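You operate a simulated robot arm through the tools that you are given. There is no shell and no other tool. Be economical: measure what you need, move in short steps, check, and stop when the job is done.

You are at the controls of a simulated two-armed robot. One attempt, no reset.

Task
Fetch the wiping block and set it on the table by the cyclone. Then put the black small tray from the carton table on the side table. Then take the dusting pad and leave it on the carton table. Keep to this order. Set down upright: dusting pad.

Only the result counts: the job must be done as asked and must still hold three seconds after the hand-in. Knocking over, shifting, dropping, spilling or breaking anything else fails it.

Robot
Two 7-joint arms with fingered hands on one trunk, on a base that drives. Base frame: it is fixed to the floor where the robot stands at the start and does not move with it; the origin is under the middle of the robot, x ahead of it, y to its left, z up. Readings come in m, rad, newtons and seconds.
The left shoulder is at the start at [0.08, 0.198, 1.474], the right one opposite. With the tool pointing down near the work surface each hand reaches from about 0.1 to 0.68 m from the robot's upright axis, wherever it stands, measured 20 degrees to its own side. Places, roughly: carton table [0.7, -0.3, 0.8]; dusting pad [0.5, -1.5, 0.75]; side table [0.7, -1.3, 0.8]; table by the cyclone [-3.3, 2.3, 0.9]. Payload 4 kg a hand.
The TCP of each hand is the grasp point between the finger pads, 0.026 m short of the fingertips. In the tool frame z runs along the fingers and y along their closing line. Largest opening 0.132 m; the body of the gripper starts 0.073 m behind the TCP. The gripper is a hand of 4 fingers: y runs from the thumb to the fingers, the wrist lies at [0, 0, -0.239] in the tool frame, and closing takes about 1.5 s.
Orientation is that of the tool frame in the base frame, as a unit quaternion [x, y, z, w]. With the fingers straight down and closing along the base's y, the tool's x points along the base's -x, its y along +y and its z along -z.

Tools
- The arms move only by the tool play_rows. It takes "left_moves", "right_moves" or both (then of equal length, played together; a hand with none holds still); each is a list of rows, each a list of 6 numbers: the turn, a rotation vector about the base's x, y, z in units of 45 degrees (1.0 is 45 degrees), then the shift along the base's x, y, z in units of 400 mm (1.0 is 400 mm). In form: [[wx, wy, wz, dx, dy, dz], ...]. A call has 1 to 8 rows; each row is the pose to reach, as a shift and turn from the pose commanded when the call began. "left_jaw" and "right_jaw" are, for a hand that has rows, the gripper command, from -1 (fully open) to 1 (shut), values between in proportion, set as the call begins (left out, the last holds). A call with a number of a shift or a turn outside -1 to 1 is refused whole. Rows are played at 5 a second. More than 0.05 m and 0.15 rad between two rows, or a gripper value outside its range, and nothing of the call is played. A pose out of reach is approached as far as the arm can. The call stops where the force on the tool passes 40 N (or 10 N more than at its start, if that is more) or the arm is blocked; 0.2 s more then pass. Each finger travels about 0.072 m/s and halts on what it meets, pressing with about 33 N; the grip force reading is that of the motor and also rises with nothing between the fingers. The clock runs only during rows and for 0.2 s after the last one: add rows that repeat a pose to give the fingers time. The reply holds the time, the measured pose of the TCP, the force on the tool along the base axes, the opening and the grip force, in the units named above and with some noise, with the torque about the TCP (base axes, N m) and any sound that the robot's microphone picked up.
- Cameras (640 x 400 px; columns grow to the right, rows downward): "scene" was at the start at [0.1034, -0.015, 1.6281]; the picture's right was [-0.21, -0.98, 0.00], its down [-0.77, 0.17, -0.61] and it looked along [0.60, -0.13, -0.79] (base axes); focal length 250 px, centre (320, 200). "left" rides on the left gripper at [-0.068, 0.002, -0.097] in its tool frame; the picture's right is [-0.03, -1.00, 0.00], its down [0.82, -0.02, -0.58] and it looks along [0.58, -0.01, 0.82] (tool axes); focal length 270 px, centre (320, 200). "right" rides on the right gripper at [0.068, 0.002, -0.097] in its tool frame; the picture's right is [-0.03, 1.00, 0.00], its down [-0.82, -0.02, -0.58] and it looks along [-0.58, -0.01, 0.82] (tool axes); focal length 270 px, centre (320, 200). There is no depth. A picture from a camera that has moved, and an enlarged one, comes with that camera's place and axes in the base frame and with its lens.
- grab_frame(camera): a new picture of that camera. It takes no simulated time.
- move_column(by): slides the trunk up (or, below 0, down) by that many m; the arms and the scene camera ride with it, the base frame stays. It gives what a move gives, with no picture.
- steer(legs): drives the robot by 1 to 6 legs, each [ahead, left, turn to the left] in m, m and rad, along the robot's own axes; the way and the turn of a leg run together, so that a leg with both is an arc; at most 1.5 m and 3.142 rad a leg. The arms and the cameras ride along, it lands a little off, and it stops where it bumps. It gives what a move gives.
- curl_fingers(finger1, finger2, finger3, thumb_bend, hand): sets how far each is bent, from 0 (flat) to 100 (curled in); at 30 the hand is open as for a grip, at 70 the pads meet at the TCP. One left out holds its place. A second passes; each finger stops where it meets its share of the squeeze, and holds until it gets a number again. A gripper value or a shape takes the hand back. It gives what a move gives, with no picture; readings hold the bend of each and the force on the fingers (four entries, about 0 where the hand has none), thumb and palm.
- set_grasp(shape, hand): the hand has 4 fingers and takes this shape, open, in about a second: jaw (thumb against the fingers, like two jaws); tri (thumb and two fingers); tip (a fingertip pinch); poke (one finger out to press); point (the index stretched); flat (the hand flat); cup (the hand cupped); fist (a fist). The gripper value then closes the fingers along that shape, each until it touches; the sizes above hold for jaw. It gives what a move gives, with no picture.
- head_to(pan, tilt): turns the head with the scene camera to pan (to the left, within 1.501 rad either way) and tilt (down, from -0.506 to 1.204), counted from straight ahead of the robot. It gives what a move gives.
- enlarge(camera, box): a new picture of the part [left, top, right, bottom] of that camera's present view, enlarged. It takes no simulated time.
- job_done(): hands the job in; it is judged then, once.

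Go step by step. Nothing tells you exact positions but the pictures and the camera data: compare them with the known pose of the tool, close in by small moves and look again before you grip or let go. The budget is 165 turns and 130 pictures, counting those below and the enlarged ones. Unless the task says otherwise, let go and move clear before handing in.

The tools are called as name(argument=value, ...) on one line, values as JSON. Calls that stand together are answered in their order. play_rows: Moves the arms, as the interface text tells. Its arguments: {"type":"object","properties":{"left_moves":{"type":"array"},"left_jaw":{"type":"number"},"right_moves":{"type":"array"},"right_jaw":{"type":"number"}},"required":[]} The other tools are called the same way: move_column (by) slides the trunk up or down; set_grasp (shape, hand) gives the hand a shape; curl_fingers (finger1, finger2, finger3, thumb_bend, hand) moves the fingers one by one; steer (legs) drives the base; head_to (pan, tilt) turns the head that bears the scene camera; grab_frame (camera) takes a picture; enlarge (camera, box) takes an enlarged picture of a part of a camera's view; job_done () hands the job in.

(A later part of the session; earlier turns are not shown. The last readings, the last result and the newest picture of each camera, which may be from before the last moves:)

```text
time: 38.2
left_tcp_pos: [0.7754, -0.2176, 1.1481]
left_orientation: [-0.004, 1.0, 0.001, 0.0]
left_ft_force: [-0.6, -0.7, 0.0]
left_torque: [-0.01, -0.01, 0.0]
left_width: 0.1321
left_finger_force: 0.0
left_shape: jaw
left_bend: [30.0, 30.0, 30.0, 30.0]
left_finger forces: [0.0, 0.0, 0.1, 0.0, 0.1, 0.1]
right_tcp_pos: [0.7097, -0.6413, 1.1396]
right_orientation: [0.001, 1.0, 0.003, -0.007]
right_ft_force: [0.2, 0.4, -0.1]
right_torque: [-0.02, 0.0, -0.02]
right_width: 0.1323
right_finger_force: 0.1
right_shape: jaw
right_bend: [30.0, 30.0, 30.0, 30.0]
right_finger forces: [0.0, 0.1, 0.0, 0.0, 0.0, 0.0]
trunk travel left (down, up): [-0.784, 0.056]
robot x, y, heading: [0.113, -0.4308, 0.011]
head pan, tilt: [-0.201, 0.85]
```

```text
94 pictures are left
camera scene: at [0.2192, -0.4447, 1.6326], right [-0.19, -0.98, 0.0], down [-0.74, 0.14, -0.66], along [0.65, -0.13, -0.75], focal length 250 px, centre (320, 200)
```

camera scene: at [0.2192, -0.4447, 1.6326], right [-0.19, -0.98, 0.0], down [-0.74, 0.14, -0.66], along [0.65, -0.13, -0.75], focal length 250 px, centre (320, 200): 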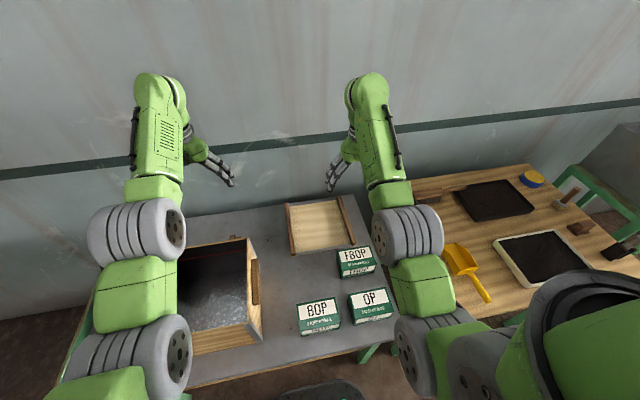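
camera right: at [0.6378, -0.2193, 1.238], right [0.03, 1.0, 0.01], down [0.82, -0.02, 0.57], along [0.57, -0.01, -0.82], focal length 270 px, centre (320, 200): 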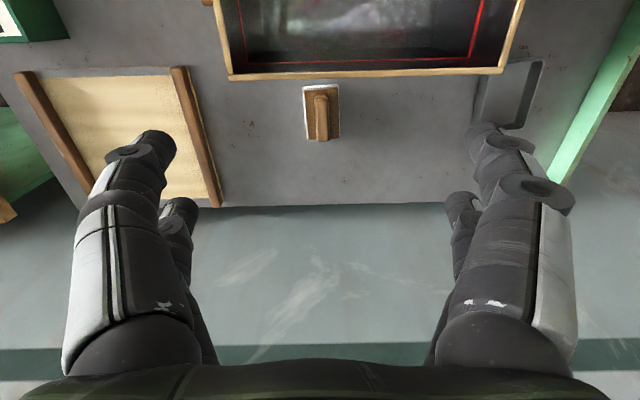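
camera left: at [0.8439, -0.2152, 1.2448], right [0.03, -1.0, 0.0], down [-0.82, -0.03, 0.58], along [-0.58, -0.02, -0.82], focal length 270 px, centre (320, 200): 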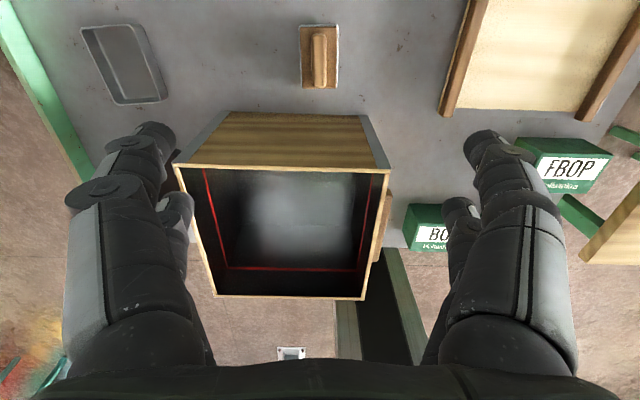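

Triangulating: block top about z 0.78, center (0.783, -0.217), grip along x. I descend straight to about z 0.86 and look.

play_rows(left_moves=[[0, 0, 0, 0.02, 0, -0.12], [0, 0, 0, 0.02, 0, -0.24], [0, 0, 0, 0.02, 0, -0.36], [0, 0, 0, 0.02, 0, -0.48], [0, 0, 0, 0.02, 0, -0.6], [0, 0, 0, 0.02, 0, -0.7], [0, 0, 0, 0.02, 0, -0.7]])

grab_frame(camera="left")

grab_frame(camera="scene")

```text
time: 39.8
left_tcp_pos: [0.7805, -0.2179, 0.8705]
left_orientation: [-0.004, 1.0, 0.0, 0.001]
left_ft_force: [-0.3, 0.7, -0.2]
left_torque: [-0.01, 0.0, -0.03]
left_width: 0.132
left_finger_force: 0.0
left_shape: jaw
left_bend: [30.0, 30.0, 30.0, 30.0]
left_finger forces: [0.0, 0.0, 0.0, 0.0, 0.0, 0.0]
left hand out of reach, approached as far as the arm can: row 6, 7
right_tcp_pos: [0.7086, -0.641, 1.1398]
right_orientation: [0.0, 1.0, 0.003, -0.006]
right_ft_force: [0.5, -0.2, -0.5]
right_torque: [0.0, -0.01, -0.03]
right_width: 0.1315
right_finger_force: 0.1
right_shape: jaw
right_bend: [30.0, 30.0, 30.0, 30.0]
right_finger forces: [0.0, 0.1, 0.0, 0.0, 0.0, 0.1]
trunk travel left (down, up): [-0.784, 0.056]
robot x, y, heading: [0.1118, -0.4328, 0.006]
head pan, tilt: [-0.201, 0.85]
```

```text
93 pictures are left
camera left: at [0.8484, -0.2151, 0.967], right [0.03, -1.0, 0.0], down [-0.82, -0.03, 0.58], along [-0.58, -0.02, -0.82], focal length 270 px, centre (320, 200)
```

left: 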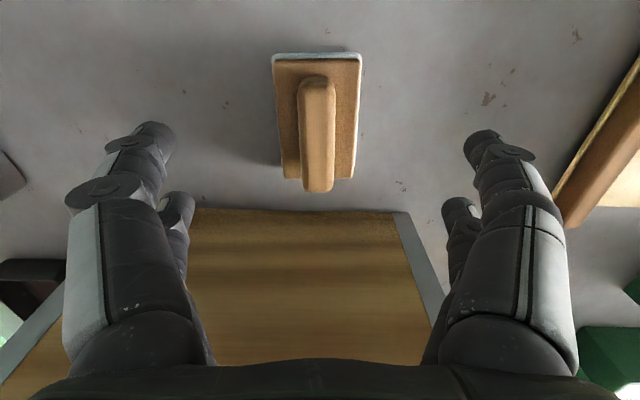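

```text
92 pictures are left
camera scene: at [0.2183, -0.4443, 1.6327], right [-0.19, -0.98, 0.0], down [-0.74, 0.14, -0.66], along [0.65, -0.13, -0.75], focal length 250 px, centre (320, 200)
```

scene: 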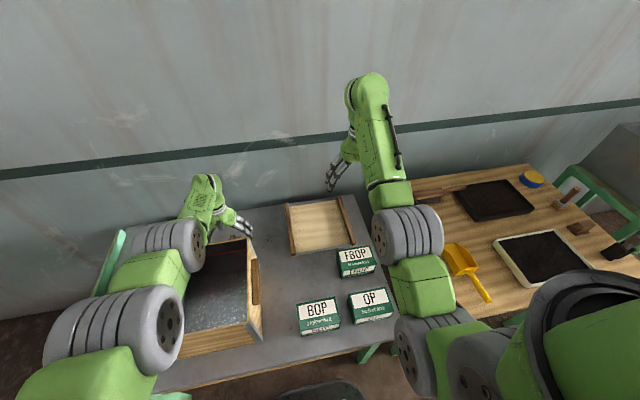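

The hand is centred on the grip (top about z 0.80). The arm is at its reach limit, so I lower the trunk instead.

move_column(by=-0.055)

grab_frame(camera="left")

```text
time: 40.8
left_tcp_pos: [0.781, -0.217, 0.8139]
left_orientation: [-0.004, 1.0, 0.0, 0.0]
left_ft_force: [-0.6, 0.1, 0.6]
left_torque: [0.0, -0.01, 0.0]
left_width: 0.1318
left_finger_force: 0.1
left_shape: jaw
left_bend: [30.0, 30.0, 30.0, 30.0]
left_finger forces: [0.1, 0.0, 0.0, 0.1, 0.1, 0.1]
right_tcp_pos: [0.7102, -0.6417, 1.0834]
right_orientation: [0.0, 1.0, 0.003, -0.006]
right_ft_force: [-0.6, 0.1, -0.3]
right_torque: [0.01, -0.03, -0.02]
right_width: 0.1321
right_finger_force: 0.0
right_shape: jaw
right_bend: [30.0, 30.0, 30.0, 30.0]
right_finger forces: [0.1, 0.1, 0.1, 0.0, 0.0, 0.0]
trunk travel left (down, up): [-0.729, 0.111]
robot x, y, heading: [0.1162, -0.4282, 0.004]
head pan, tilt: [-0.201, 0.85]
```

```text
91 pictures are left
camera left: at [0.8486, -0.215, 0.9121], right [0.03, -1.0, 0.0], down [-0.82, -0.03, 0.58], along [-0.58, -0.02, -0.82], focal length 270 px, centre (320, 200)
```

left: 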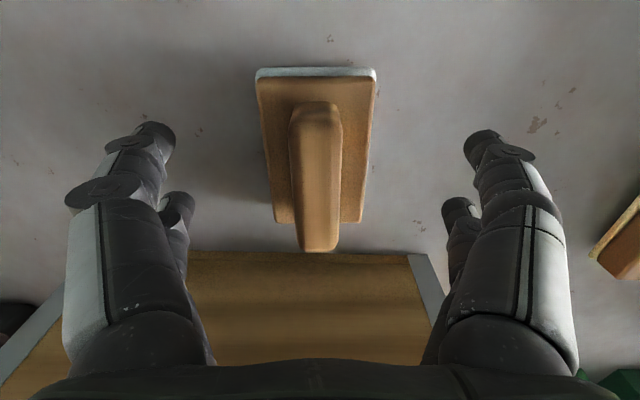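

play_rows(left_moves=[[0, 0, 0, 0.005, 0, -0.015], [0, 0, 0, 0.005, 0, -0.03], [0, 0, 0, 0.005, 0, -0.03]])

grab_frame(camera="left")

```text
time: 41.6
left_tcp_pos: [0.7753, -0.2182, 0.8064]
left_orientation: [-0.005, 1.0, 0.0, 0.001]
left_ft_force: [0.9, -0.2, -0.5]
left_torque: [0.03, 0.0, 0.02]
left_width: 0.1317
left_finger_force: 0.1
left_shape: jaw
left_bend: [30.0, 30.0, 30.0, 30.0]
left_finger forces: [0.0, 0.1, 0.0, 0.0, 0.0, 0.0]
left hand out of reach, approached as far as the arm can: row 1, 2, 3
right_tcp_pos: [0.7092, -0.6417, 1.0844]
right_orientation: [-0.001, 1.0, 0.002, -0.007]
right_ft_force: [-0.7, 1.0, -0.1]
right_torque: [-0.02, 0.03, 0.02]
right_width: 0.1318
right_finger_force: 0.0
right_shape: jaw
right_bend: [30.0, 30.0, 30.0, 30.0]
right_finger forces: [0.0, 0.0, 0.0, 0.0, 0.0, 0.1]
trunk travel left (down, up): [-0.729, 0.111]
robot x, y, heading: [0.1126, -0.4295, 0.01]
head pan, tilt: [-0.201, 0.85]
```

```text
90 pictures are left
camera left: at [0.8448, -0.2158, 0.9029], right [0.03, -1.0, 0.0], down [-0.82, -0.03, 0.58], along [-0.58, -0.02, -0.82], focal length 270 px, centre (320, 200)
```

left: 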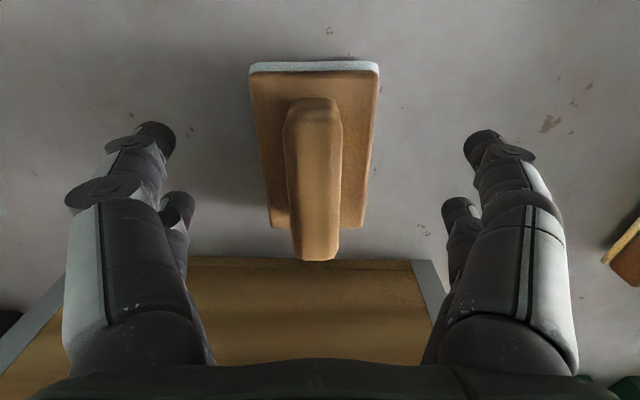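

Fingertips should now be just above the base plate, around the grip. I close the hand.

play_rows(left_moves=[[0, 0, 0, 0, 0, 0], [0, 0, 0, 0, 0, 0], [0, 0, 0, 0, 0, 0], [0, 0, 0, 0, 0, 0], [0, 0, 0, 0, 0, 0], [0, 0, 0, 0, 0, 0], [0, 0, 0, 0, 0, 0], [0, 0, 0, 0, 0, 0]], left_jaw=1)

grab_frame(camera="left")

```text
time: 43.4
left_tcp_pos: [0.7775, -0.2179, 0.8077]
left_orientation: [-0.004, 1.0, 0.001, 0.001]
left_ft_force: [3.2, 2.2, 6.4]
left_torque: [-0.03, -0.07, 0.02]
left_width: 0.0391
left_finger_force: 33.2
left_shape: jaw
left_bend: [74.0, 74.0, 74.0, 70.0]
left_finger forces: [29.4, 30.2, 30.5, 0.0, 27.5, 0.0]
right_tcp_pos: [0.7091, -0.6408, 1.0851]
right_orientation: [0.0, 1.0, 0.002, -0.006]
right_ft_force: [0.4, -0.5, 0.7]
right_torque: [-0.01, 0.03, 0.03]
right_width: 0.1318
right_finger_force: 0.1
right_shape: jaw
right_bend: [30.0, 30.0, 30.0, 30.0]
right_finger forces: [0.0, 0.1, 0.0, 0.1, 0.0, 0.1]
trunk travel left (down, up): [-0.729, 0.111]
robot x, y, heading: [0.1132, -0.4309, 0.002]
head pan, tilt: [-0.201, 0.85]
```

```text
89 pictures are left
camera left: at [0.8449, -0.2157, 0.9041], right [0.03, -1.0, 0.0], down [-0.82, -0.03, 0.57], along [-0.57, -0.02, -0.82], focal length 270 px, centre (320, 200)
```

left: 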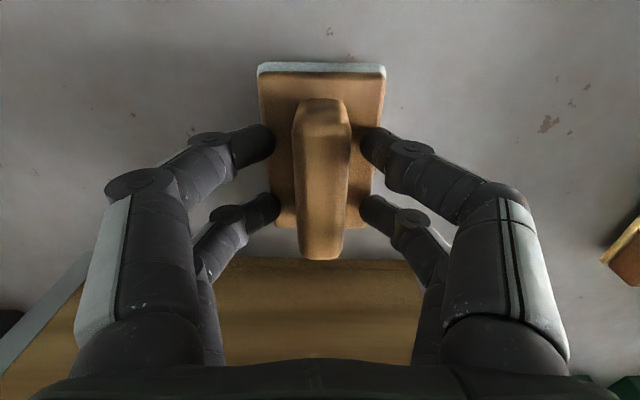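

move_column(by=0.05)

grab_frame(camera="left")

```text
time: 44.3
left_tcp_pos: [0.7775, -0.2177, 0.8556]
left_orientation: [-0.004, 1.0, 0.0, 0.001]
left_ft_force: [-0.5, 0.0, -0.9]
left_torque: [-0.01, 0.01, 0.01]
left_width: 0.039
left_finger_force: 33.2
left_shape: jaw
left_bend: [74.0, 74.0, 74.0, 70.0]
left_finger forces: [28.8, 29.3, 30.3, 0.0, 27.4, 0.0]
right_tcp_pos: [0.7107, -0.6408, 1.1345]
right_orientation: [0.0, 1.0, 0.002, -0.007]
right_ft_force: [0.5, 0.4, 0.1]
right_torque: [0.02, -0.01, -0.02]
right_width: 0.1319
right_finger_force: 0.0
right_shape: jaw
right_bend: [30.0, 30.0, 30.0, 30.0]
right_finger forces: [0.1, 0.0, 0.0, 0.0, 0.1, 0.0]
trunk travel left (down, up): [-0.779, 0.061]
robot x, y, heading: [0.113, -0.4291, 0.01]
head pan, tilt: [-0.201, 0.85]
```

```text
88 pictures are left
camera left: at [0.845, -0.2157, 0.9521], right [0.03, -1.0, 0.0], down [-0.82, -0.03, 0.58], along [-0.58, -0.02, -0.82], focal length 270 px, centre (320, 200)
```

left: 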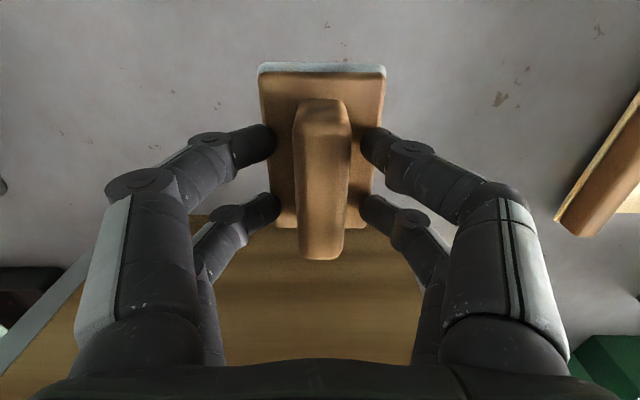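

The block is lifted and held. I raise the hand higher, then back away from the table.

play_rows(left_moves=[[0, 0, 0, 0, 0, 0.12], [0, 0, 0, 0, 0, 0.24], [0, 0, 0, 0, 0, 0.36], [0, 0, 0, 0, 0, 0.48], [0, 0, 0, 0, 0, 0.6], [0, 0, 0, 0, 0, 0.66], [0, 0, 0, 0, 0, 0.66]])

steer(legs=[[-0.7, 0, 0]])

head_to(pan=1.5, tilt=0.3)

grab_frame(camera="scene")

```text
time: 45.9
left_tcp_pos: [0.8203, -0.2186, 1.1094]
left_orientation: [-0.005, 1.0, -0.001, -0.001]
left_ft_force: [0.1, 0.9, -1.2]
left_torque: [0.03, 0.01, 0.04]
left_width: 0.0393
left_finger_force: 32.9
left_shape: jaw
left_bend: [74.0, 74.0, 74.0, 70.0]
left_finger forces: [28.0, 29.9, 29.4, 0.0, 27.4, 0.1]
left hand out of reach, approached as far as the arm can: row 2, 3, 4, 5, 6, 7
right_tcp_pos: [0.7107, -0.6409, 1.1342]
right_orientation: [0.0, 1.0, 0.002, -0.007]
right_ft_force: [0.0, -0.7, 0.0]
right_torque: [-0.02, 0.02, 0.01]
right_width: 0.1318
right_finger_force: 0.0
right_shape: jaw
right_bend: [30.0, 30.0, 30.0, 30.0]
right_finger forces: [0.0, 0.0, 0.0, 0.1, 0.1, 0.0]
trunk travel left (down, up): [-0.779, 0.061]
robot x, y, heading: [0.1122, -0.433, 0.007]
head pan, tilt: [-0.201, 0.85]
```

```text
time: 49.7
left_tcp_pos: [0.1321, -0.2239, 1.1088]
left_orientation: [-0.004, 1.0, 0.0, -0.002]
left_ft_force: [0.1, 0.5, 0.2]
left_torque: [0.0, 0.04, -0.02]
left_width: 0.039
left_finger_force: 33.1
left_shape: jaw
left_bend: [74.0, 74.0, 74.0, 70.0]
left_finger forces: [27.9, 29.8, 29.6, 0.0, 27.5, 0.1]
right_tcp_pos: [0.0208, -0.6463, 1.1344]
right_orientation: [0.0, 1.0, 0.003, -0.008]
right_ft_force: [-0.5, 0.0, 0.1]
right_torque: [0.01, 0.02, 0.0]
right_width: 0.132
right_finger_force: 0.0
right_shape: jaw
right_bend: [30.0, 30.0, 30.0, 30.0]
right_finger forces: [0.1, 0.0, 0.0, 0.1, 0.0, 0.1]
trunk travel left (down, up): [-0.779, 0.061]
robot x, y, heading: [-0.5795, -0.4378, 0.01]
head pan, tilt: [-0.201, 0.85]
```

```text
time: 51.4
left_tcp_pos: [0.1295, -0.2238, 1.1098]
left_orientation: [-0.005, 1.0, 0.0, -0.001]
left_ft_force: [0.1, 0.0, -0.4]
left_torque: [0.0, 0.01, -0.01]
left_width: 0.0388
left_finger_force: 33.3
left_shape: jaw
left_bend: [74.0, 74.0, 74.0, 70.0]
left_finger forces: [28.1, 30.0, 29.5, 0.0, 27.6, 0.0]
right_tcp_pos: [0.02, -0.6456, 1.1333]
right_orientation: [0.0, 1.0, 0.003, -0.007]
right_ft_force: [-0.2, -0.5, 0.0]
right_torque: [0.01, -0.01, -0.01]
right_width: 0.1321
right_finger_force: 0.0
right_shape: jaw
right_bend: [30.0, 30.0, 30.0, 30.0]
right_finger forces: [0.1, 0.0, 0.0, 0.0, 0.1, 0.0]
trunk travel left (down, up): [-0.779, 0.061]
robot x, y, heading: [-0.5807, -0.4373, 0.013]
head pan, tilt: [1.499, 0.3]
```

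```text
87 pictures are left
camera scene: at [-0.5422, -0.3417, 1.676], right [1.0, -0.06, 0.0], down [-0.02, -0.3, -0.96], along [0.06, 0.95, -0.3], focal length 250 px, centre (320, 200)
```

scene: 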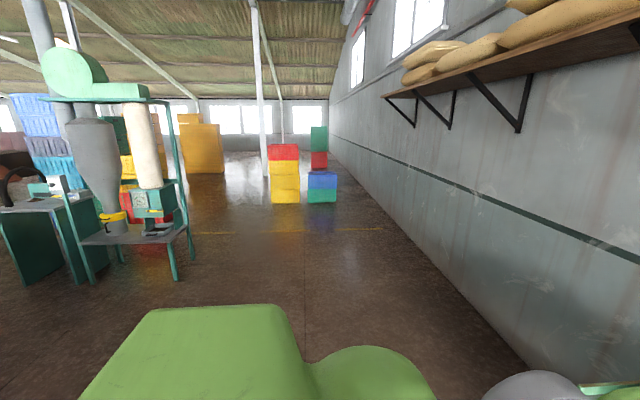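

The cyclone machine is ahead-left with a table at its left. I turn left about 2.4 rad toward (-3.3, 2.3) and look.

steer(legs=[[0, 0, 2.35]])

head_to(pan=0, tilt=0.35)

grab_frame(camera="scene")

```text
time: 57.4
left_tcp_pos: [-1.2272, -0.0811, 1.1096]
left_orientation: [0.924, -0.382, 0.001, 0.0]
left_ft_force: [0.1, -0.1, -0.3]
left_torque: [-0.03, 0.0, -0.02]
left_width: 0.0391
left_finger_force: 32.4
left_shape: jaw
left_bend: [74.0, 74.0, 74.0, 70.0]
left_finger forces: [27.8, 29.2, 29.1, 0.0, 27.3, 0.0]
right_tcp_pos: [-0.8481, 0.1366, 1.1349]
right_orientation: [0.923, -0.385, 0.006, 0.005]
right_ft_force: [-0.1, 0.5, -0.7]
right_torque: [-0.01, 0.01, 0.0]
right_width: 0.1316
right_finger_force: 0.0
right_shape: jaw
right_bend: [30.0, 30.0, 30.0, 30.0]
right_finger forces: [0.0, 0.1, 0.0, 0.0, 0.0, 0.0]
trunk travel left (down, up): [-0.779, 0.061]
robot x, y, heading: [-0.5771, -0.4354, 2.359]
head pan, tilt: [1.499, 0.3]
```

```text
time: 59.0
left_tcp_pos: [-1.2263, -0.0804, 1.1086]
left_orientation: [0.924, -0.382, 0.001, 0.001]
left_ft_force: [-0.5, -0.4, -1.0]
left_torque: [-0.02, 0.01, -0.02]
left_width: 0.0388
left_finger_force: 32.8
left_shape: jaw
left_bend: [74.0, 74.0, 74.0, 70.0]
left_finger forces: [27.7, 29.2, 29.0, 0.0, 27.3, 0.0]
right_tcp_pos: [-0.8483, 0.1369, 1.1341]
right_orientation: [0.922, -0.386, 0.005, 0.005]
right_ft_force: [0.2, 0.0, 0.1]
right_torque: [0.04, -0.02, -0.01]
right_width: 0.132
right_finger_force: 0.1
right_shape: jaw
right_bend: [30.0, 30.0, 30.0, 30.0]
right_finger forces: [0.0, 0.1, 0.0, 0.1, 0.1, 0.1]
trunk travel left (down, up): [-0.779, 0.061]
robot x, y, heading: [-0.5799, -0.4356, 2.358]
head pan, tilt: [0.0, 0.351]
```

```text
86 pictures are left
camera scene: at [-0.6664, -0.3481, 1.6713], right [0.7, 0.71, 0.0], down [0.24, -0.24, -0.94], along [-0.67, 0.66, -0.34], focal length 250 px, centre (320, 200)
```

scene: 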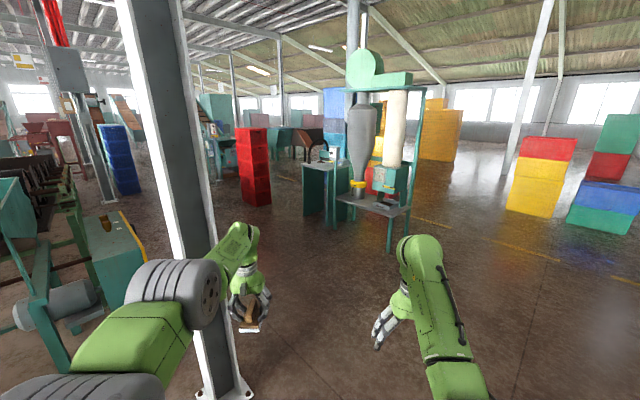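

enlarge(camera="scene", box=[260, 120, 440, 260])

```text
2.86 times, centred on (350, 190) of scene
camera zoom: at [-0.6664, -0.3481, 1.6713], right [0.7, 0.71, 0.0], down [0.24, -0.24, -0.94], along [-0.67, 0.66, -0.34], focal length 714 px, centre (234, 229)
```

zoom: 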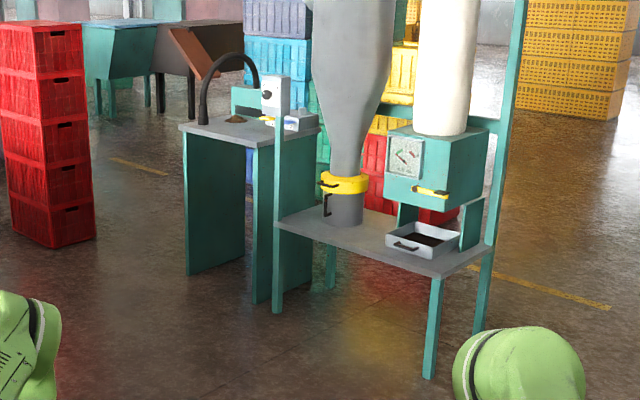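

The cyclone table spans about x -3.5…-2.9, y 2.03…2.5 (top about z 0.9), and its right-front area is free. I drive ahead past the pole, turn to face +y, and strafe left.

steer(legs=[[1.5, 0, 0], [0, 0, -0.787], [0, 1.35, 0]])

head_to(pan=0, tilt=0.5)

grab_frame(camera="scene")

```text
time: 74.7
left_tcp_pos: [-3.1709, 1.3044, 1.1108]
left_orientation: [-0.707, 0.708, -0.001, 0.0]
left_ft_force: [0.1, 0.4, -1.3]
left_torque: [-0.01, 0.03, 0.01]
left_width: 0.0388
left_finger_force: 33.4
left_shape: jaw
left_bend: [74.0, 74.0, 74.0, 70.0]
left_finger forces: [27.8, 29.0, 28.9, 0.0, 27.3, 0.0]
right_tcp_pos: [-2.75, 1.1903, 1.1335]
right_orientation: [-0.704, 0.71, -0.004, -0.007]
right_ft_force: [0.4, -0.1, -0.2]
right_torque: [-0.01, 0.02, 0.02]
right_width: 0.132
right_finger_force: 0.1
right_shape: jaw
right_bend: [30.0, 30.0, 30.0, 30.0]
right_finger forces: [0.1, 0.0, 0.0, 0.0, 0.0, 0.0]
trunk travel left (down, up): [-0.779, 0.061]
robot x, y, heading: [-2.963, 0.5944, 1.577]
head pan, tilt: [0.0, 0.351]
```

```text
time: 75.4
left_tcp_pos: [-3.1725, 1.3043, 1.1092]
left_orientation: [-0.707, 0.707, 0.0, 0.0]
left_ft_force: [-0.3, 0.7, -0.8]
left_torque: [0.0, 0.01, 0.0]
left_width: 0.039
left_finger_force: 33.3
left_shape: jaw
left_bend: [74.0, 74.0, 74.0, 70.0]
left_finger forces: [27.7, 29.0, 29.0, 0.0, 27.3, 0.0]
right_tcp_pos: [-2.7506, 1.1905, 1.1349]
right_orientation: [-0.704, 0.71, -0.003, -0.007]
right_ft_force: [-0.1, 0.5, -0.2]
right_torque: [0.03, 0.03, -0.01]
right_width: 0.132
right_finger_force: 0.1
right_shape: jaw
right_bend: [30.0, 30.0, 30.0, 30.0]
right_finger forces: [0.0, 0.0, 0.0, 0.0, 0.0, 0.1]
trunk travel left (down, up): [-0.779, 0.061]
robot x, y, heading: [-2.9644, 0.5942, 1.57]
head pan, tilt: [0.0, 0.499]
```

```text
84 pictures are left
camera scene: at [-2.966, 0.7165, 1.6576], right [1.0, 0.0, 0.0], down [0.0, -0.48, -0.88], along [0.0, 0.88, -0.48], focal length 250 px, centre (320, 200)
```

scene: 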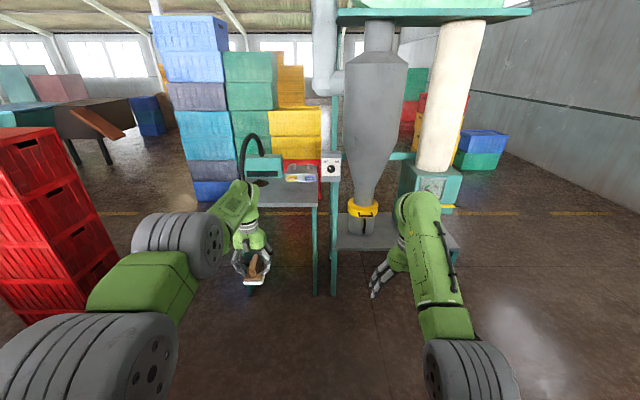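

play_rows(right_moves=[[0, 0, 0, 0, -0.12, 0], [0, 0, 0, 0, -0.24, 0], [0, 0, 0, 0, -0.36, 0], [0, 0, 0, 0, -0.48, 0]])

steer(legs=[[0.6, 0, 0]])

grab_frame(camera="scene")

enlarge(camera="scene", box=[220, 120, 380, 260])

```text
time: 76.4
left_tcp_pos: [-3.173, 1.302, 1.1113]
left_orientation: [0.708, -0.707, 0.0, 0.0]
left_ft_force: [0.0, 0.1, -0.5]
left_torque: [0.01, 0.01, -0.02]
left_width: 0.0389
left_finger_force: 32.9
left_shape: jaw
left_bend: [74.0, 74.0, 74.0, 70.0]
left_finger forces: [27.8, 28.9, 28.9, 0.1, 27.3, 0.1]
right_tcp_pos: [-2.7494, 1.0411, 1.0571]
right_orientation: [-0.704, 0.71, -0.002, -0.004]
right_ft_force: [-0.5, -0.6, 0.6]
right_torque: [0.04, 0.01, 0.02]
right_width: 0.1317
right_finger_force: 0.0
right_shape: jaw
right_bend: [30.0, 30.0, 30.0, 30.0]
right_finger forces: [0.0, 0.0, 0.0, 0.1, 0.0, 0.0]
right hand out of reach, approached as far as the arm can: row 2, 3, 4
trunk travel left (down, up): [-0.779, 0.061]
robot x, y, heading: [-2.9694, 0.5949, 1.568]
head pan, tilt: [0.0, 0.499]
```

```text
time: 79.8
left_tcp_pos: [-3.1627, 1.9069, 1.1111]
left_orientation: [-0.704, 0.71, -0.001, -0.002]
left_ft_force: [-0.8, 0.1, -1.4]
left_torque: [0.0, -0.01, -0.01]
left_width: 0.0386
left_finger_force: 33.1
left_shape: jaw
left_bend: [74.0, 74.0, 74.0, 70.0]
left_finger forces: [27.8, 28.8, 28.9, 0.1, 27.3, 0.0]
right_tcp_pos: [-2.743, 1.6405, 1.0563]
right_orientation: [-0.701, 0.713, -0.002, -0.005]
right_ft_force: [-0.3, 0.1, 0.6]
right_torque: [0.01, -0.03, -0.01]
right_width: 0.1317
right_finger_force: 0.0
right_shape: jaw
right_bend: [30.0, 30.0, 30.0, 30.0]
right_finger forces: [0.0, 0.1, 0.0, 0.0, 0.0, 0.1]
trunk travel left (down, up): [-0.779, 0.061]
robot x, y, heading: [-2.9651, 1.1948, 1.563]
head pan, tilt: [0.0, 0.499]
```

```text
83 pictures are left
camera scene: at [-2.9627, 1.3155, 1.6578], right [1.0, -0.01, 0.0], down [0.0, -0.48, -0.88], along [0.01, 0.88, -0.48], focal length 250 px, centre (320, 200)
```

scene: 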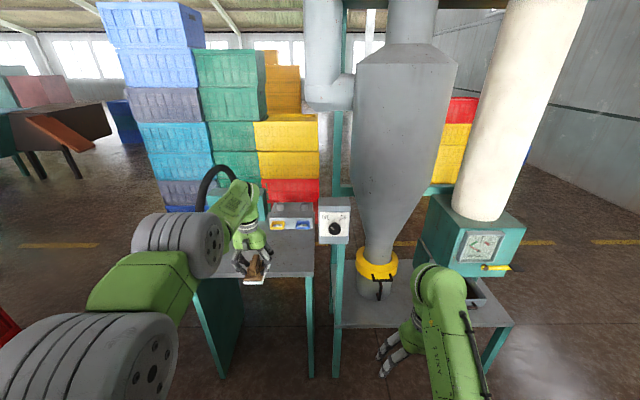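

```text
2.86 times, centred on (300, 190) of scene
camera zoom: at [-2.9627, 1.3155, 1.6578], right [1.0, -0.01, 0.0], down [0.0, -0.48, -0.88], along [0.01, 0.88, -0.48], focal length 714 px, centre (377, 229)
```

zoom: 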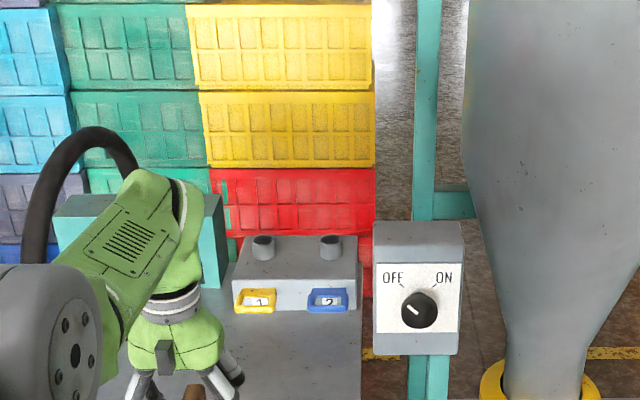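

Front right of the table is clear (table top about z 0.885, front edge y≈2.06). I drive 0.25 m further and view from the left hand.

steer(legs=[[0.25, 0, 0]])

grab_frame(camera="left")

grab_frame(camera="scene")

```text
time: 81.6
left_tcp_pos: [-3.1625, 2.1549, 1.1127]
left_orientation: [-0.705, 0.709, 0.002, 0.001]
left_ft_force: [-0.8, -0.7, -0.4]
left_torque: [-0.01, -0.01, 0.0]
left_width: 0.0389
left_finger_force: 33.0
left_shape: jaw
left_bend: [74.0, 74.0, 74.0, 70.0]
left_finger forces: [27.8, 28.9, 28.9, 0.0, 27.2, 0.1]
right_tcp_pos: [-2.7429, 1.8903, 1.0568]
right_orientation: [-0.701, 0.713, -0.001, -0.006]
right_ft_force: [0.4, -0.4, 0.5]
right_torque: [0.06, 0.0, -0.02]
right_width: 0.1315
right_finger_force: 0.0
right_shape: jaw
right_bend: [30.0, 30.0, 30.0, 30.0]
right_finger forces: [0.0, 0.0, 0.1, 0.0, 0.0, 0.0]
trunk travel left (down, up): [-0.779, 0.061]
robot x, y, heading: [-2.9571, 1.4433, 1.569]
head pan, tilt: [0.0, 0.499]
```

```text
81 pictures are left
camera left: at [-3.1641, 2.2231, 1.2091], right [1.0, 0.02, 0.0], down [0.02, -0.82, 0.58], along [0.01, -0.58, -0.82], focal length 270 px, centre (320, 200)
```

left: 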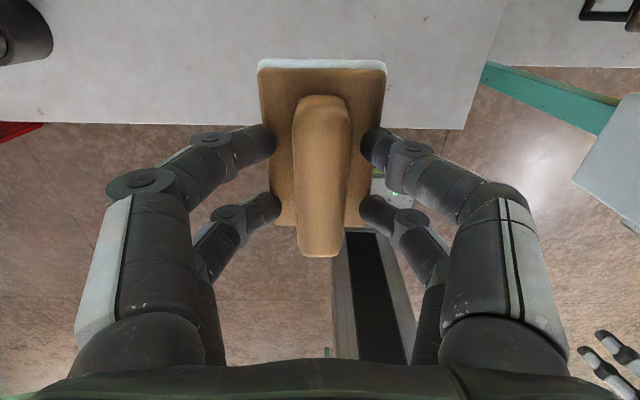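

```text
80 pictures are left
camera scene: at [-2.961, 1.5632, 1.6581], right [1.0, -0.01, 0.0], down [0.0, -0.48, -0.88], along [0.01, 0.88, -0.48], focal length 250 px, centre (320, 200)
```

scene: 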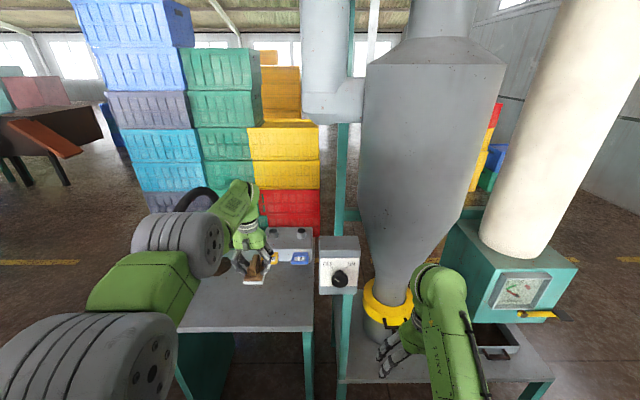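

steer(legs=[[0.06, 0, 0]])

play_rows(left_moves=[[0, 0, 0, 0, 0, -0.1], [0, 0, 0, 0, 0, -0.2], [0, 0, 0, 0, 0, -0.3], [0, 0, 0, 0, 0, -0.36], [0, 0, 0, 0, 0, -0.36]])

grab_frame(camera="left")

enlarge(camera="scene", box=[170, 210, 350, 350])

```text
time: 82.6
left_tcp_pos: [-3.1625, 2.2095, 1.1165]
left_orientation: [-0.704, 0.71, 0.003, 0.002]
left_ft_force: [0.2, -1.1, -0.7]
left_torque: [0.07, -0.01, -0.01]
left_width: 0.0386
left_finger_force: 33.3
left_shape: jaw
left_bend: [74.0, 74.0, 74.0, 70.0]
left_finger forces: [27.8, 28.8, 28.9, 0.0, 27.3, 0.0]
right_tcp_pos: [-2.7424, 1.944, 1.0596]
right_orientation: [-0.702, 0.713, 0.0, -0.002]
right_ft_force: [-0.2, -1.3, -0.3]
right_torque: [0.06, 0.03, 0.0]
right_width: 0.1318
right_finger_force: 0.1
right_shape: jaw
right_bend: [30.0, 30.0, 30.0, 30.0]
right_finger forces: [0.0, 0.1, 0.0, 0.1, 0.1, 0.0]
trunk travel left (down, up): [-0.779, 0.061]
robot x, y, heading: [-2.9611, 1.5024, 1.567]
head pan, tilt: [0.0, 0.499]
```

```text
time: 83.8
left_tcp_pos: [-3.1614, 2.214, 0.9671]
left_orientation: [-0.705, 0.709, -0.001, 0.0]
left_ft_force: [-0.2, 0.0, -1.3]
left_torque: [0.01, -0.01, 0.0]
left_width: 0.0386
left_finger_force: 33.0
left_shape: jaw
left_bend: [74.0, 74.0, 74.0, 70.0]
left_finger forces: [27.6, 28.7, 28.8, 0.0, 27.4, 0.0]
left hand out of reach, approached as far as the arm can: row 4, 5
right_tcp_pos: [-2.742, 1.9529, 1.056]
right_orientation: [-0.701, 0.713, -0.002, -0.006]
right_ft_force: [0.6, -0.4, -0.4]
right_torque: [-0.01, 0.04, 0.01]
right_width: 0.1318
right_finger_force: 0.0
right_shape: jaw
right_bend: [30.0, 30.0, 30.0, 30.0]
right_finger forces: [0.0, 0.0, 0.0, 0.0, 0.0, 0.1]
trunk travel left (down, up): [-0.779, 0.061]
robot x, y, heading: [-2.956, 1.5049, 1.563]
head pan, tilt: [0.0, 0.499]
```

```text
79 pictures are left
camera left: at [-3.1631, 2.2819, 1.0646], right [1.0, 0.02, 0.0], down [0.02, -0.82, 0.58], along [0.01, -0.58, -0.82], focal length 270 px, centre (320, 200)
```

left: 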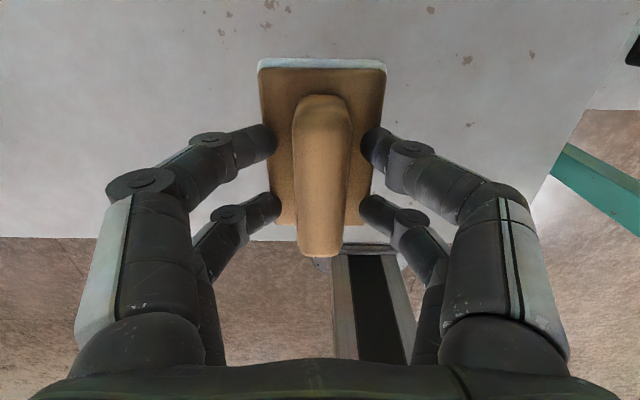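

```text
2.86 times, centred on (260, 280) of scene
camera zoom: at [-2.9605, 1.6278, 1.6576], right [1.0, -0.01, 0.0], down [0.0, -0.48, -0.88], along [0.01, 0.88, -0.48], focal length 714 px, centre (491, -29)
```

zoom: 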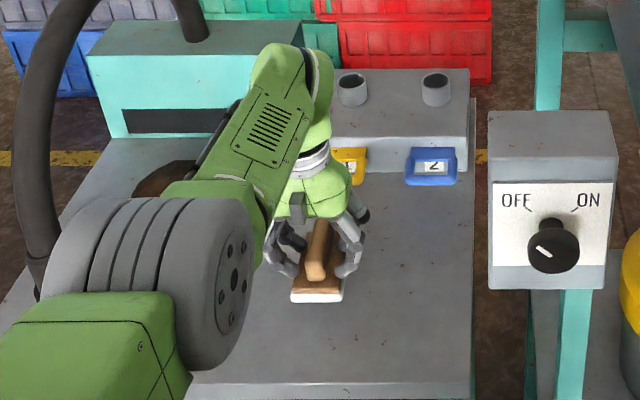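

move_column(by=-0.015)

play_rows(left_moves=[[0, 0, 0, 0, -0.02, -0.01], [0, 0, 0, 0, -0.03, -0.02], [0, 0, 0, 0, -0.03, -0.03], [0, 0, 0, 0, -0.03, -0.04], [0, 0, 0, 0, -0.03, -0.05], [0, 0, 0, 0, -0.03, -0.06]])

enlarge(camera="scene", box=[210, 230, 330, 330])

```text
time: 84.4
left_tcp_pos: [-3.1619, 2.2139, 0.9516]
left_orientation: [-0.706, 0.709, 0.0, 0.0]
left_ft_force: [0.7, 0.8, -1.4]
left_torque: [-0.04, 0.0, 0.01]
left_width: 0.0387
left_finger_force: 32.7
left_shape: jaw
left_bend: [74.0, 74.0, 74.0, 70.0]
left_finger forces: [27.7, 28.7, 28.8, 0.0, 27.3, 0.0]
right_tcp_pos: [-2.7427, 1.9531, 1.04]
right_orientation: [-0.701, 0.713, -0.002, -0.006]
right_ft_force: [0.4, 0.6, 0.8]
right_torque: [-0.01, 0.01, 0.0]
right_width: 0.1319
right_finger_force: 0.1
right_shape: jaw
right_bend: [30.0, 30.0, 30.0, 30.0]
right_finger forces: [0.0, 0.0, 0.1, 0.0, 0.1, 0.0]
trunk travel left (down, up): [-0.764, 0.076]
robot x, y, heading: [-2.958, 1.5042, 1.564]
head pan, tilt: [0.0, 0.499]
```

```text
time: 85.8
left_tcp_pos: [-3.1614, 2.2017, 0.9288]
left_orientation: [-0.706, 0.709, 0.0, -0.001]
left_ft_force: [0.0, -0.2, -1.1]
left_torque: [0.02, 0.01, 0.0]
left_width: 0.0385
left_finger_force: 32.5
left_shape: jaw
left_bend: [74.0, 74.0, 74.0, 70.0]
left_finger forces: [27.5, 28.6, 28.8, 0.1, 27.4, 0.0]
right_tcp_pos: [-2.7422, 1.9539, 1.0399]
right_orientation: [-0.702, 0.712, -0.002, -0.006]
right_ft_force: [-0.5, -0.8, 0.3]
right_torque: [-0.01, 0.02, 0.01]
right_width: 0.1318
right_finger_force: 0.0
right_shape: jaw
right_bend: [30.0, 30.0, 30.0, 30.0]
right_finger forces: [0.1, 0.0, 0.1, 0.0, 0.1, 0.1]
trunk travel left (down, up): [-0.764, 0.076]
robot x, y, heading: [-2.9573, 1.5076, 1.565]
head pan, tilt: [0.0, 0.499]
```

```text
4.00 times, centred on (270, 280) of scene
camera zoom: at [-2.9609, 1.6284, 1.6426], right [1.0, -0.01, 0.0], down [0.0, -0.48, -0.88], along [0.01, 0.88, -0.48], focal length 999 px, centre (520, -120)
```

zoom: 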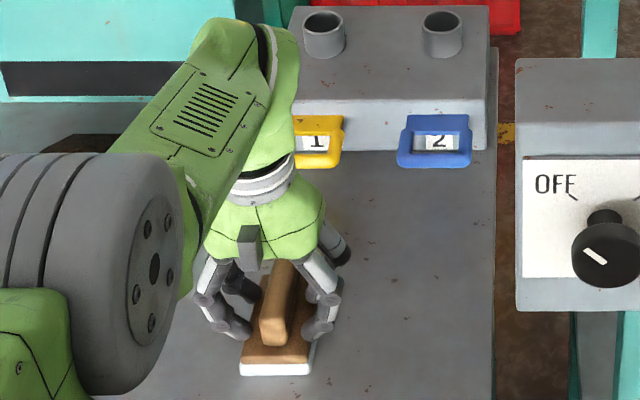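

play_rows(left_moves=[[0, 0, 0, 0, 0, -0.01], [0, 0, 0, 0, 0, -0.02], [0, 0, 0, 0, 0, -0.03], [0, 0, 0, 0, 0, -0.04], [0, 0, 0, 0, 0, -0.04]])

enlarge(camera="scene", box=[210, 230, 330, 330])

```text
time: 86.7
left_tcp_pos: [-3.1605, 2.2053, 0.9268]
left_orientation: [-0.706, 0.708, 0.007, 0.007]
left_ft_force: [0.6, -12.2, 26.7]
left_torque: [-0.96, 0.13, 0.13]
left_width: 0.0386
left_finger_force: 33.2
left_shape: jaw
left_bend: [74.0, 74.0, 74.0, 70.0]
left_finger forces: [27.5, 39.5, 37.4, 0.0, 27.6, 0.0]
right_tcp_pos: [-2.7419, 1.9499, 1.0412]
right_orientation: [-0.702, 0.713, -0.001, -0.005]
right_ft_force: [-0.4, 0.6, 0.4]
right_torque: [0.01, 0.01, 0.02]
right_width: 0.1319
right_finger_force: 0.1
right_shape: jaw
right_bend: [30.0, 30.0, 30.0, 30.0]
right_finger forces: [0.0, 0.1, 0.1, 0.0, 0.0, 0.1]
trunk travel left (down, up): [-0.764, 0.076]
robot x, y, heading: [-2.9601, 1.5074, 1.564]
head pan, tilt: [0.0, 0.499]
stopped in row 4 (left hand): the force on the tool passed its limit (the readings are from after the stop); the commanded pose is now the measured one
```

```text
4.00 times, centred on (270, 280) of scene
camera zoom: at [-2.9597, 1.623, 1.643], right [1.0, -0.01, 0.0], down [0.0, -0.48, -0.88], along [0.0, 0.88, -0.48], focal length 999 px, centre (520, -120)
```

zoom: 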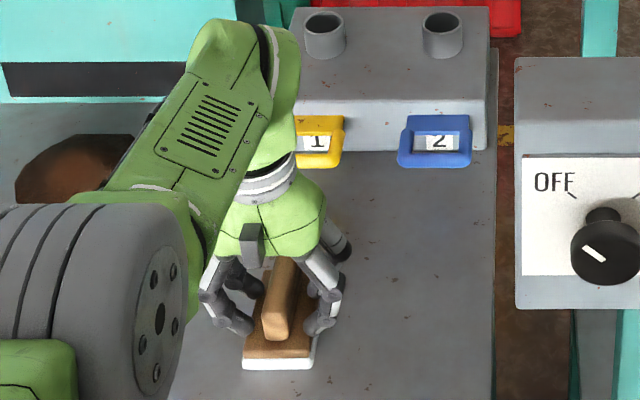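

Contact with the table is felt. I relieve the push slightly and open the fingers.

play_rows(left_moves=[[0, 0, 0, 0, 0, 0.004], [0, 0, 0, 0, 0, 0.004], [0, 0, 0, 0, 0, 0.004]])

play_rows(left_moves=[[0, 0, 0, 0, 0, 0], [0, 0, 0, 0, 0, 0], [0, 0, 0, 0, 0, 0], [0, 0, 0, 0, 0, 0], [0, 0, 0, 0, 0, 0], [0, 0, 0, 0, 0, 0], [0, 0, 0, 0, 0, 0], [0, 0, 0, 0, 0, 0]], left_jaw=-1)

grab_frame(camera="left")

```text
time: 87.5
left_tcp_pos: [-3.1618, 2.2062, 0.9276]
left_orientation: [-0.705, 0.709, 0.007, 0.006]
left_ft_force: [-0.4, 2.6, 20.7]
left_torque: [-0.34, 0.03, 0.05]
left_width: 0.0385
left_finger_force: 32.9
left_shape: jaw
left_bend: [74.0, 74.0, 74.0, 70.0]
left_finger forces: [27.8, 40.2, 37.9, 0.0, 27.2, 0.1]
right_tcp_pos: [-2.7409, 1.95, 1.0416]
right_orientation: [-0.701, 0.713, -0.001, -0.005]
right_ft_force: [-0.1, 0.2, 0.2]
right_torque: [-0.01, -0.02, 0.01]
right_width: 0.1316
right_finger_force: 0.0
right_shape: jaw
right_bend: [30.0, 30.0, 30.0, 30.0]
right_finger forces: [0.0, 0.0, 0.0, 0.1, 0.1, 0.0]
trunk travel left (down, up): [-0.764, 0.076]
robot x, y, heading: [-2.9628, 1.51, 1.565]
head pan, tilt: [0.0, 0.499]
```

```text
time: 89.3
left_tcp_pos: [-3.163, 2.2063, 0.9241]
left_orientation: [-0.706, 0.708, 0.005, 0.005]
left_ft_force: [-0.1, -0.8, -0.2]
left_torque: [0.02, 0.02, -0.01]
left_width: 0.1317
left_finger_force: 0.2
left_shape: jaw
left_bend: [30.0, 30.0, 30.0, 30.0]
left_finger forces: [0.0, 0.0, 0.0, 0.0, 0.0, 0.0]
right_tcp_pos: [-2.7411, 1.9533, 1.0407]
right_orientation: [-0.702, 0.713, -0.003, -0.005]
right_ft_force: [-0.1, 0.0, -0.3]
right_torque: [0.01, 0.02, -0.01]
right_width: 0.132
right_finger_force: 0.0
right_shape: jaw
right_bend: [30.0, 30.0, 30.0, 30.0]
right_finger forces: [0.1, 0.1, 0.1, 0.0, 0.0, 0.0]
trunk travel left (down, up): [-0.764, 0.076]
robot x, y, heading: [-2.9631, 1.5055, 1.565]
head pan, tilt: [0.0, 0.499]
```

```text
75 pictures are left
camera left: at [-3.1637, 2.2735, 1.0212], right [1.0, 0.02, 0.0], down [0.02, -0.82, 0.57], along [0.01, -0.57, -0.82], focal length 270 px, centre (320, 200)
```

left: 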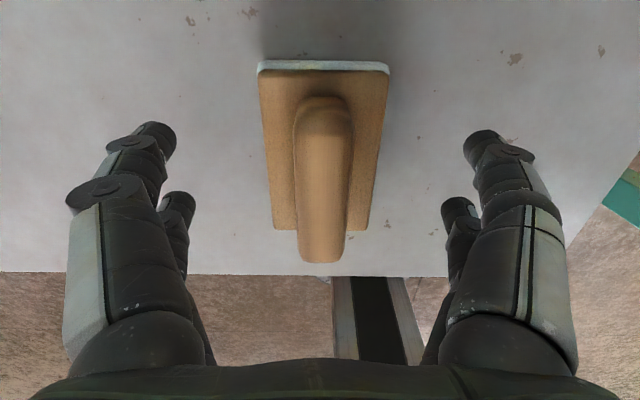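

The block rests on the table. I raise the hand straight up, then check from the head.

move_column(by=0.075)

play_rows(left_moves=[[0, 0, 0, 0, 0, 0.1], [0, 0, 0, 0, 0, 0.2], [0, 0, 0, 0, 0, 0.3], [0, 0, 0, 0, 0, 0.3]])

steer(legs=[[-0.6, 0, 0]])

enlarge(camera="scene", box=[200, 150, 360, 290])

```text
time: 90.4
left_tcp_pos: [-3.1633, 2.2059, 0.9984]
left_orientation: [-0.705, 0.709, 0.005, 0.004]
left_ft_force: [-0.8, -0.1, -1.1]
left_torque: [0.02, -0.02, 0.02]
left_width: 0.1319
left_finger_force: 0.0
left_shape: jaw
left_bend: [30.0, 30.0, 30.0, 30.0]
left_finger forces: [0.1, 0.0, 0.0, 0.0, 0.0, 0.1]
right_tcp_pos: [-2.7419, 1.9527, 1.1153]
right_orientation: [-0.702, 0.713, -0.002, -0.006]
right_ft_force: [-0.5, 0.1, -0.8]
right_torque: [0.02, -0.01, -0.02]
right_width: 0.1315
right_finger_force: 0.2
right_shape: jaw
right_bend: [30.0, 30.0, 30.0, 30.0]
right_finger forces: [0.1, 0.0, 0.0, 0.1, 0.0, 0.1]
trunk travel left (down, up): [-0.839, 0.001]
robot x, y, heading: [-2.9594, 1.5073, 1.563]
head pan, tilt: [0.0, 0.499]
```

```text
time: 91.4
left_tcp_pos: [-3.1621, 2.2078, 1.1194]
left_orientation: [-0.706, 0.709, 0.004, 0.005]
left_ft_force: [0.1, -0.2, -0.4]
left_torque: [0.02, 0.0, 0.04]
left_width: 0.1318
left_finger_force: 0.0
left_shape: jaw
left_bend: [30.0, 30.0, 30.0, 30.0]
left_finger forces: [0.0, 0.0, 0.1, 0.0, 0.1, 0.0]
right_tcp_pos: [-2.7428, 1.9527, 1.1163]
right_orientation: [-0.702, 0.712, -0.002, -0.006]
right_ft_force: [0.3, -0.6, -0.3]
right_torque: [0.03, -0.04, 0.0]
right_width: 0.1317
right_finger_force: 0.1
right_shape: jaw
right_bend: [30.0, 30.0, 30.0, 30.0]
right_finger forces: [0.0, 0.0, 0.0, 0.1, 0.1, 0.0]
trunk travel left (down, up): [-0.839, 0.001]
robot x, y, heading: [-2.9597, 1.505, 1.563]
head pan, tilt: [0.0, 0.499]
```

```text
time: 94.8
left_tcp_pos: [-3.1669, 1.6105, 1.1163]
left_orientation: [-0.705, 0.709, 0.004, 0.003]
left_ft_force: [0.4, -0.2, 0.4]
left_torque: [0.02, 0.02, 0.01]
left_width: 0.1319
left_finger_force: 0.2
left_shape: jaw
left_bend: [30.0, 30.0, 30.0, 30.0]
left_finger forces: [0.1, 0.0, 0.0, 0.0, 0.0, 0.1]
right_tcp_pos: [-2.7461, 1.3571, 1.1143]
right_orientation: [-0.703, 0.712, -0.003, -0.006]
right_ft_force: [-0.5, -1.1, 0.3]
right_torque: [0.0, 0.02, -0.01]
right_width: 0.1318
right_finger_force: 0.1
right_shape: jaw
right_bend: [30.0, 30.0, 30.0, 30.0]
right_finger forces: [0.0, 0.0, 0.0, 0.0, 0.0, 0.0]
trunk travel left (down, up): [-0.839, 0.001]
robot x, y, heading: [-2.9617, 0.909, 1.567]
head pan, tilt: [0.0, 0.499]
```

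```text
2.86 times, centred on (280, 220) of scene
camera zoom: at [-2.964, 1.0328, 1.7174], right [1.0, 0.0, 0.0], down [0.0, -0.48, -0.88], along [0.0, 0.88, -0.48], focal length 714 px, centre (434, 143)
```

zoom: 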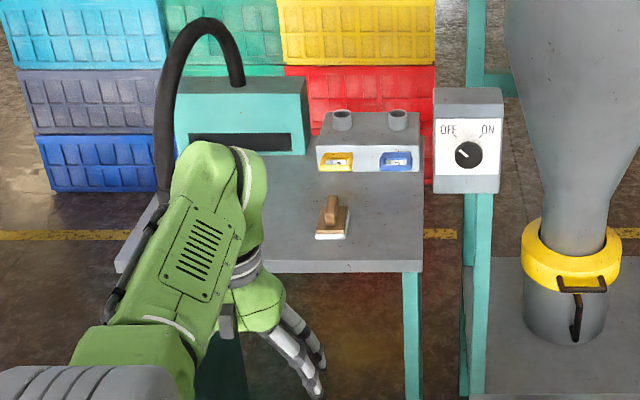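

The wiping block stands clear and flat on the cyclone table. Now I return to the carton table for the black tray.

steer(legs=[[0, -1.4, 0], [0, 0, -1.567], [1.0, 0, 0], [0, -1.05, 0], [0.3, 0, 0]])

head_to(pan=0, tilt=0.8)

grab_frame(camera="scene")

```text
time: 117.1
left_tcp_pos: [0.4371, 0.026, 1.1217]
left_orientation: [0.007, 1.0, 0.0, 0.008]
left_ft_force: [-0.3, 0.0, -0.1]
left_torque: [-0.03, -0.02, 0.01]
left_width: 0.132
left_finger_force: 0.1
left_shape: jaw
left_bend: [30.0, 30.0, 30.0, 30.0]
left_finger forces: [0.1, 0.0, 0.0, 0.0, 0.0, 0.0]
right_tcp_pos: [0.1796, -0.3933, 1.117]
right_orientation: [0.013, 1.0, 0.003, -0.004]
right_ft_force: [-0.9, -0.8, 0.3]
right_torque: [0.0, -0.01, -0.01]
right_width: 0.132
right_finger_force: 0.0
right_shape: jaw
right_bend: [30.0, 30.0, 30.0, 30.0]
right_finger forces: [0.0, 0.0, 0.0, 0.0, 0.1, 0.1]
trunk travel left (down, up): [-0.839, 0.001]
robot x, y, heading: [-0.2635, -0.1706, -0.018]
head pan, tilt: [0.0, 0.499]
```

```text
time: 117.9
left_tcp_pos: [0.4407, 0.0247, 1.1183]
left_orientation: [0.008, 1.0, 0.0, 0.007]
left_ft_force: [-0.3, 0.0, 1.0]
left_torque: [0.02, 0.02, -0.01]
left_width: 0.1321
left_finger_force: 0.0
left_shape: jaw
left_bend: [30.0, 30.0, 30.0, 30.0]
left_finger forces: [0.0, 0.0, 0.0, 0.0, 0.0, 0.0]
right_tcp_pos: [0.1815, -0.3929, 1.1153]
right_orientation: [0.012, 1.0, 0.003, -0.006]
right_ft_force: [0.9, 0.1, 0.7]
right_torque: [0.04, -0.03, -0.03]
right_width: 0.132
right_finger_force: 0.0
right_shape: jaw
right_bend: [30.0, 30.0, 30.0, 30.0]
right_finger forces: [0.1, 0.1, 0.0, 0.0, 0.0, 0.0]
trunk travel left (down, up): [-0.839, 0.001]
robot x, y, heading: [-0.2626, -0.1702, -0.02]
head pan, tilt: [0.0, 0.799]
```

```text
73 pictures are left
camera scene: at [-0.1516, -0.1706, 1.6917], right [-0.02, -1.0, 0.0], down [-0.72, 0.01, -0.7], along [0.7, -0.01, -0.72], focal length 250 px, centre (320, 200)
```

scene: 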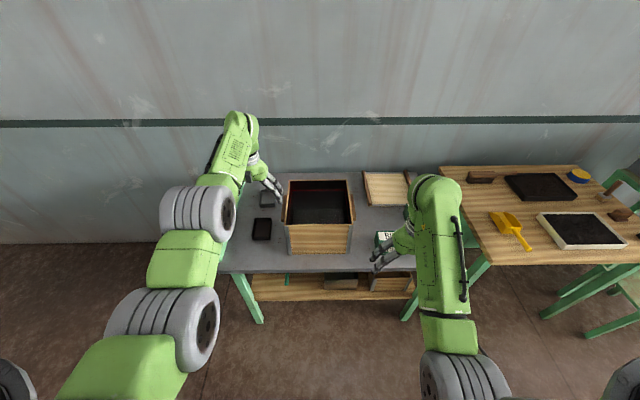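

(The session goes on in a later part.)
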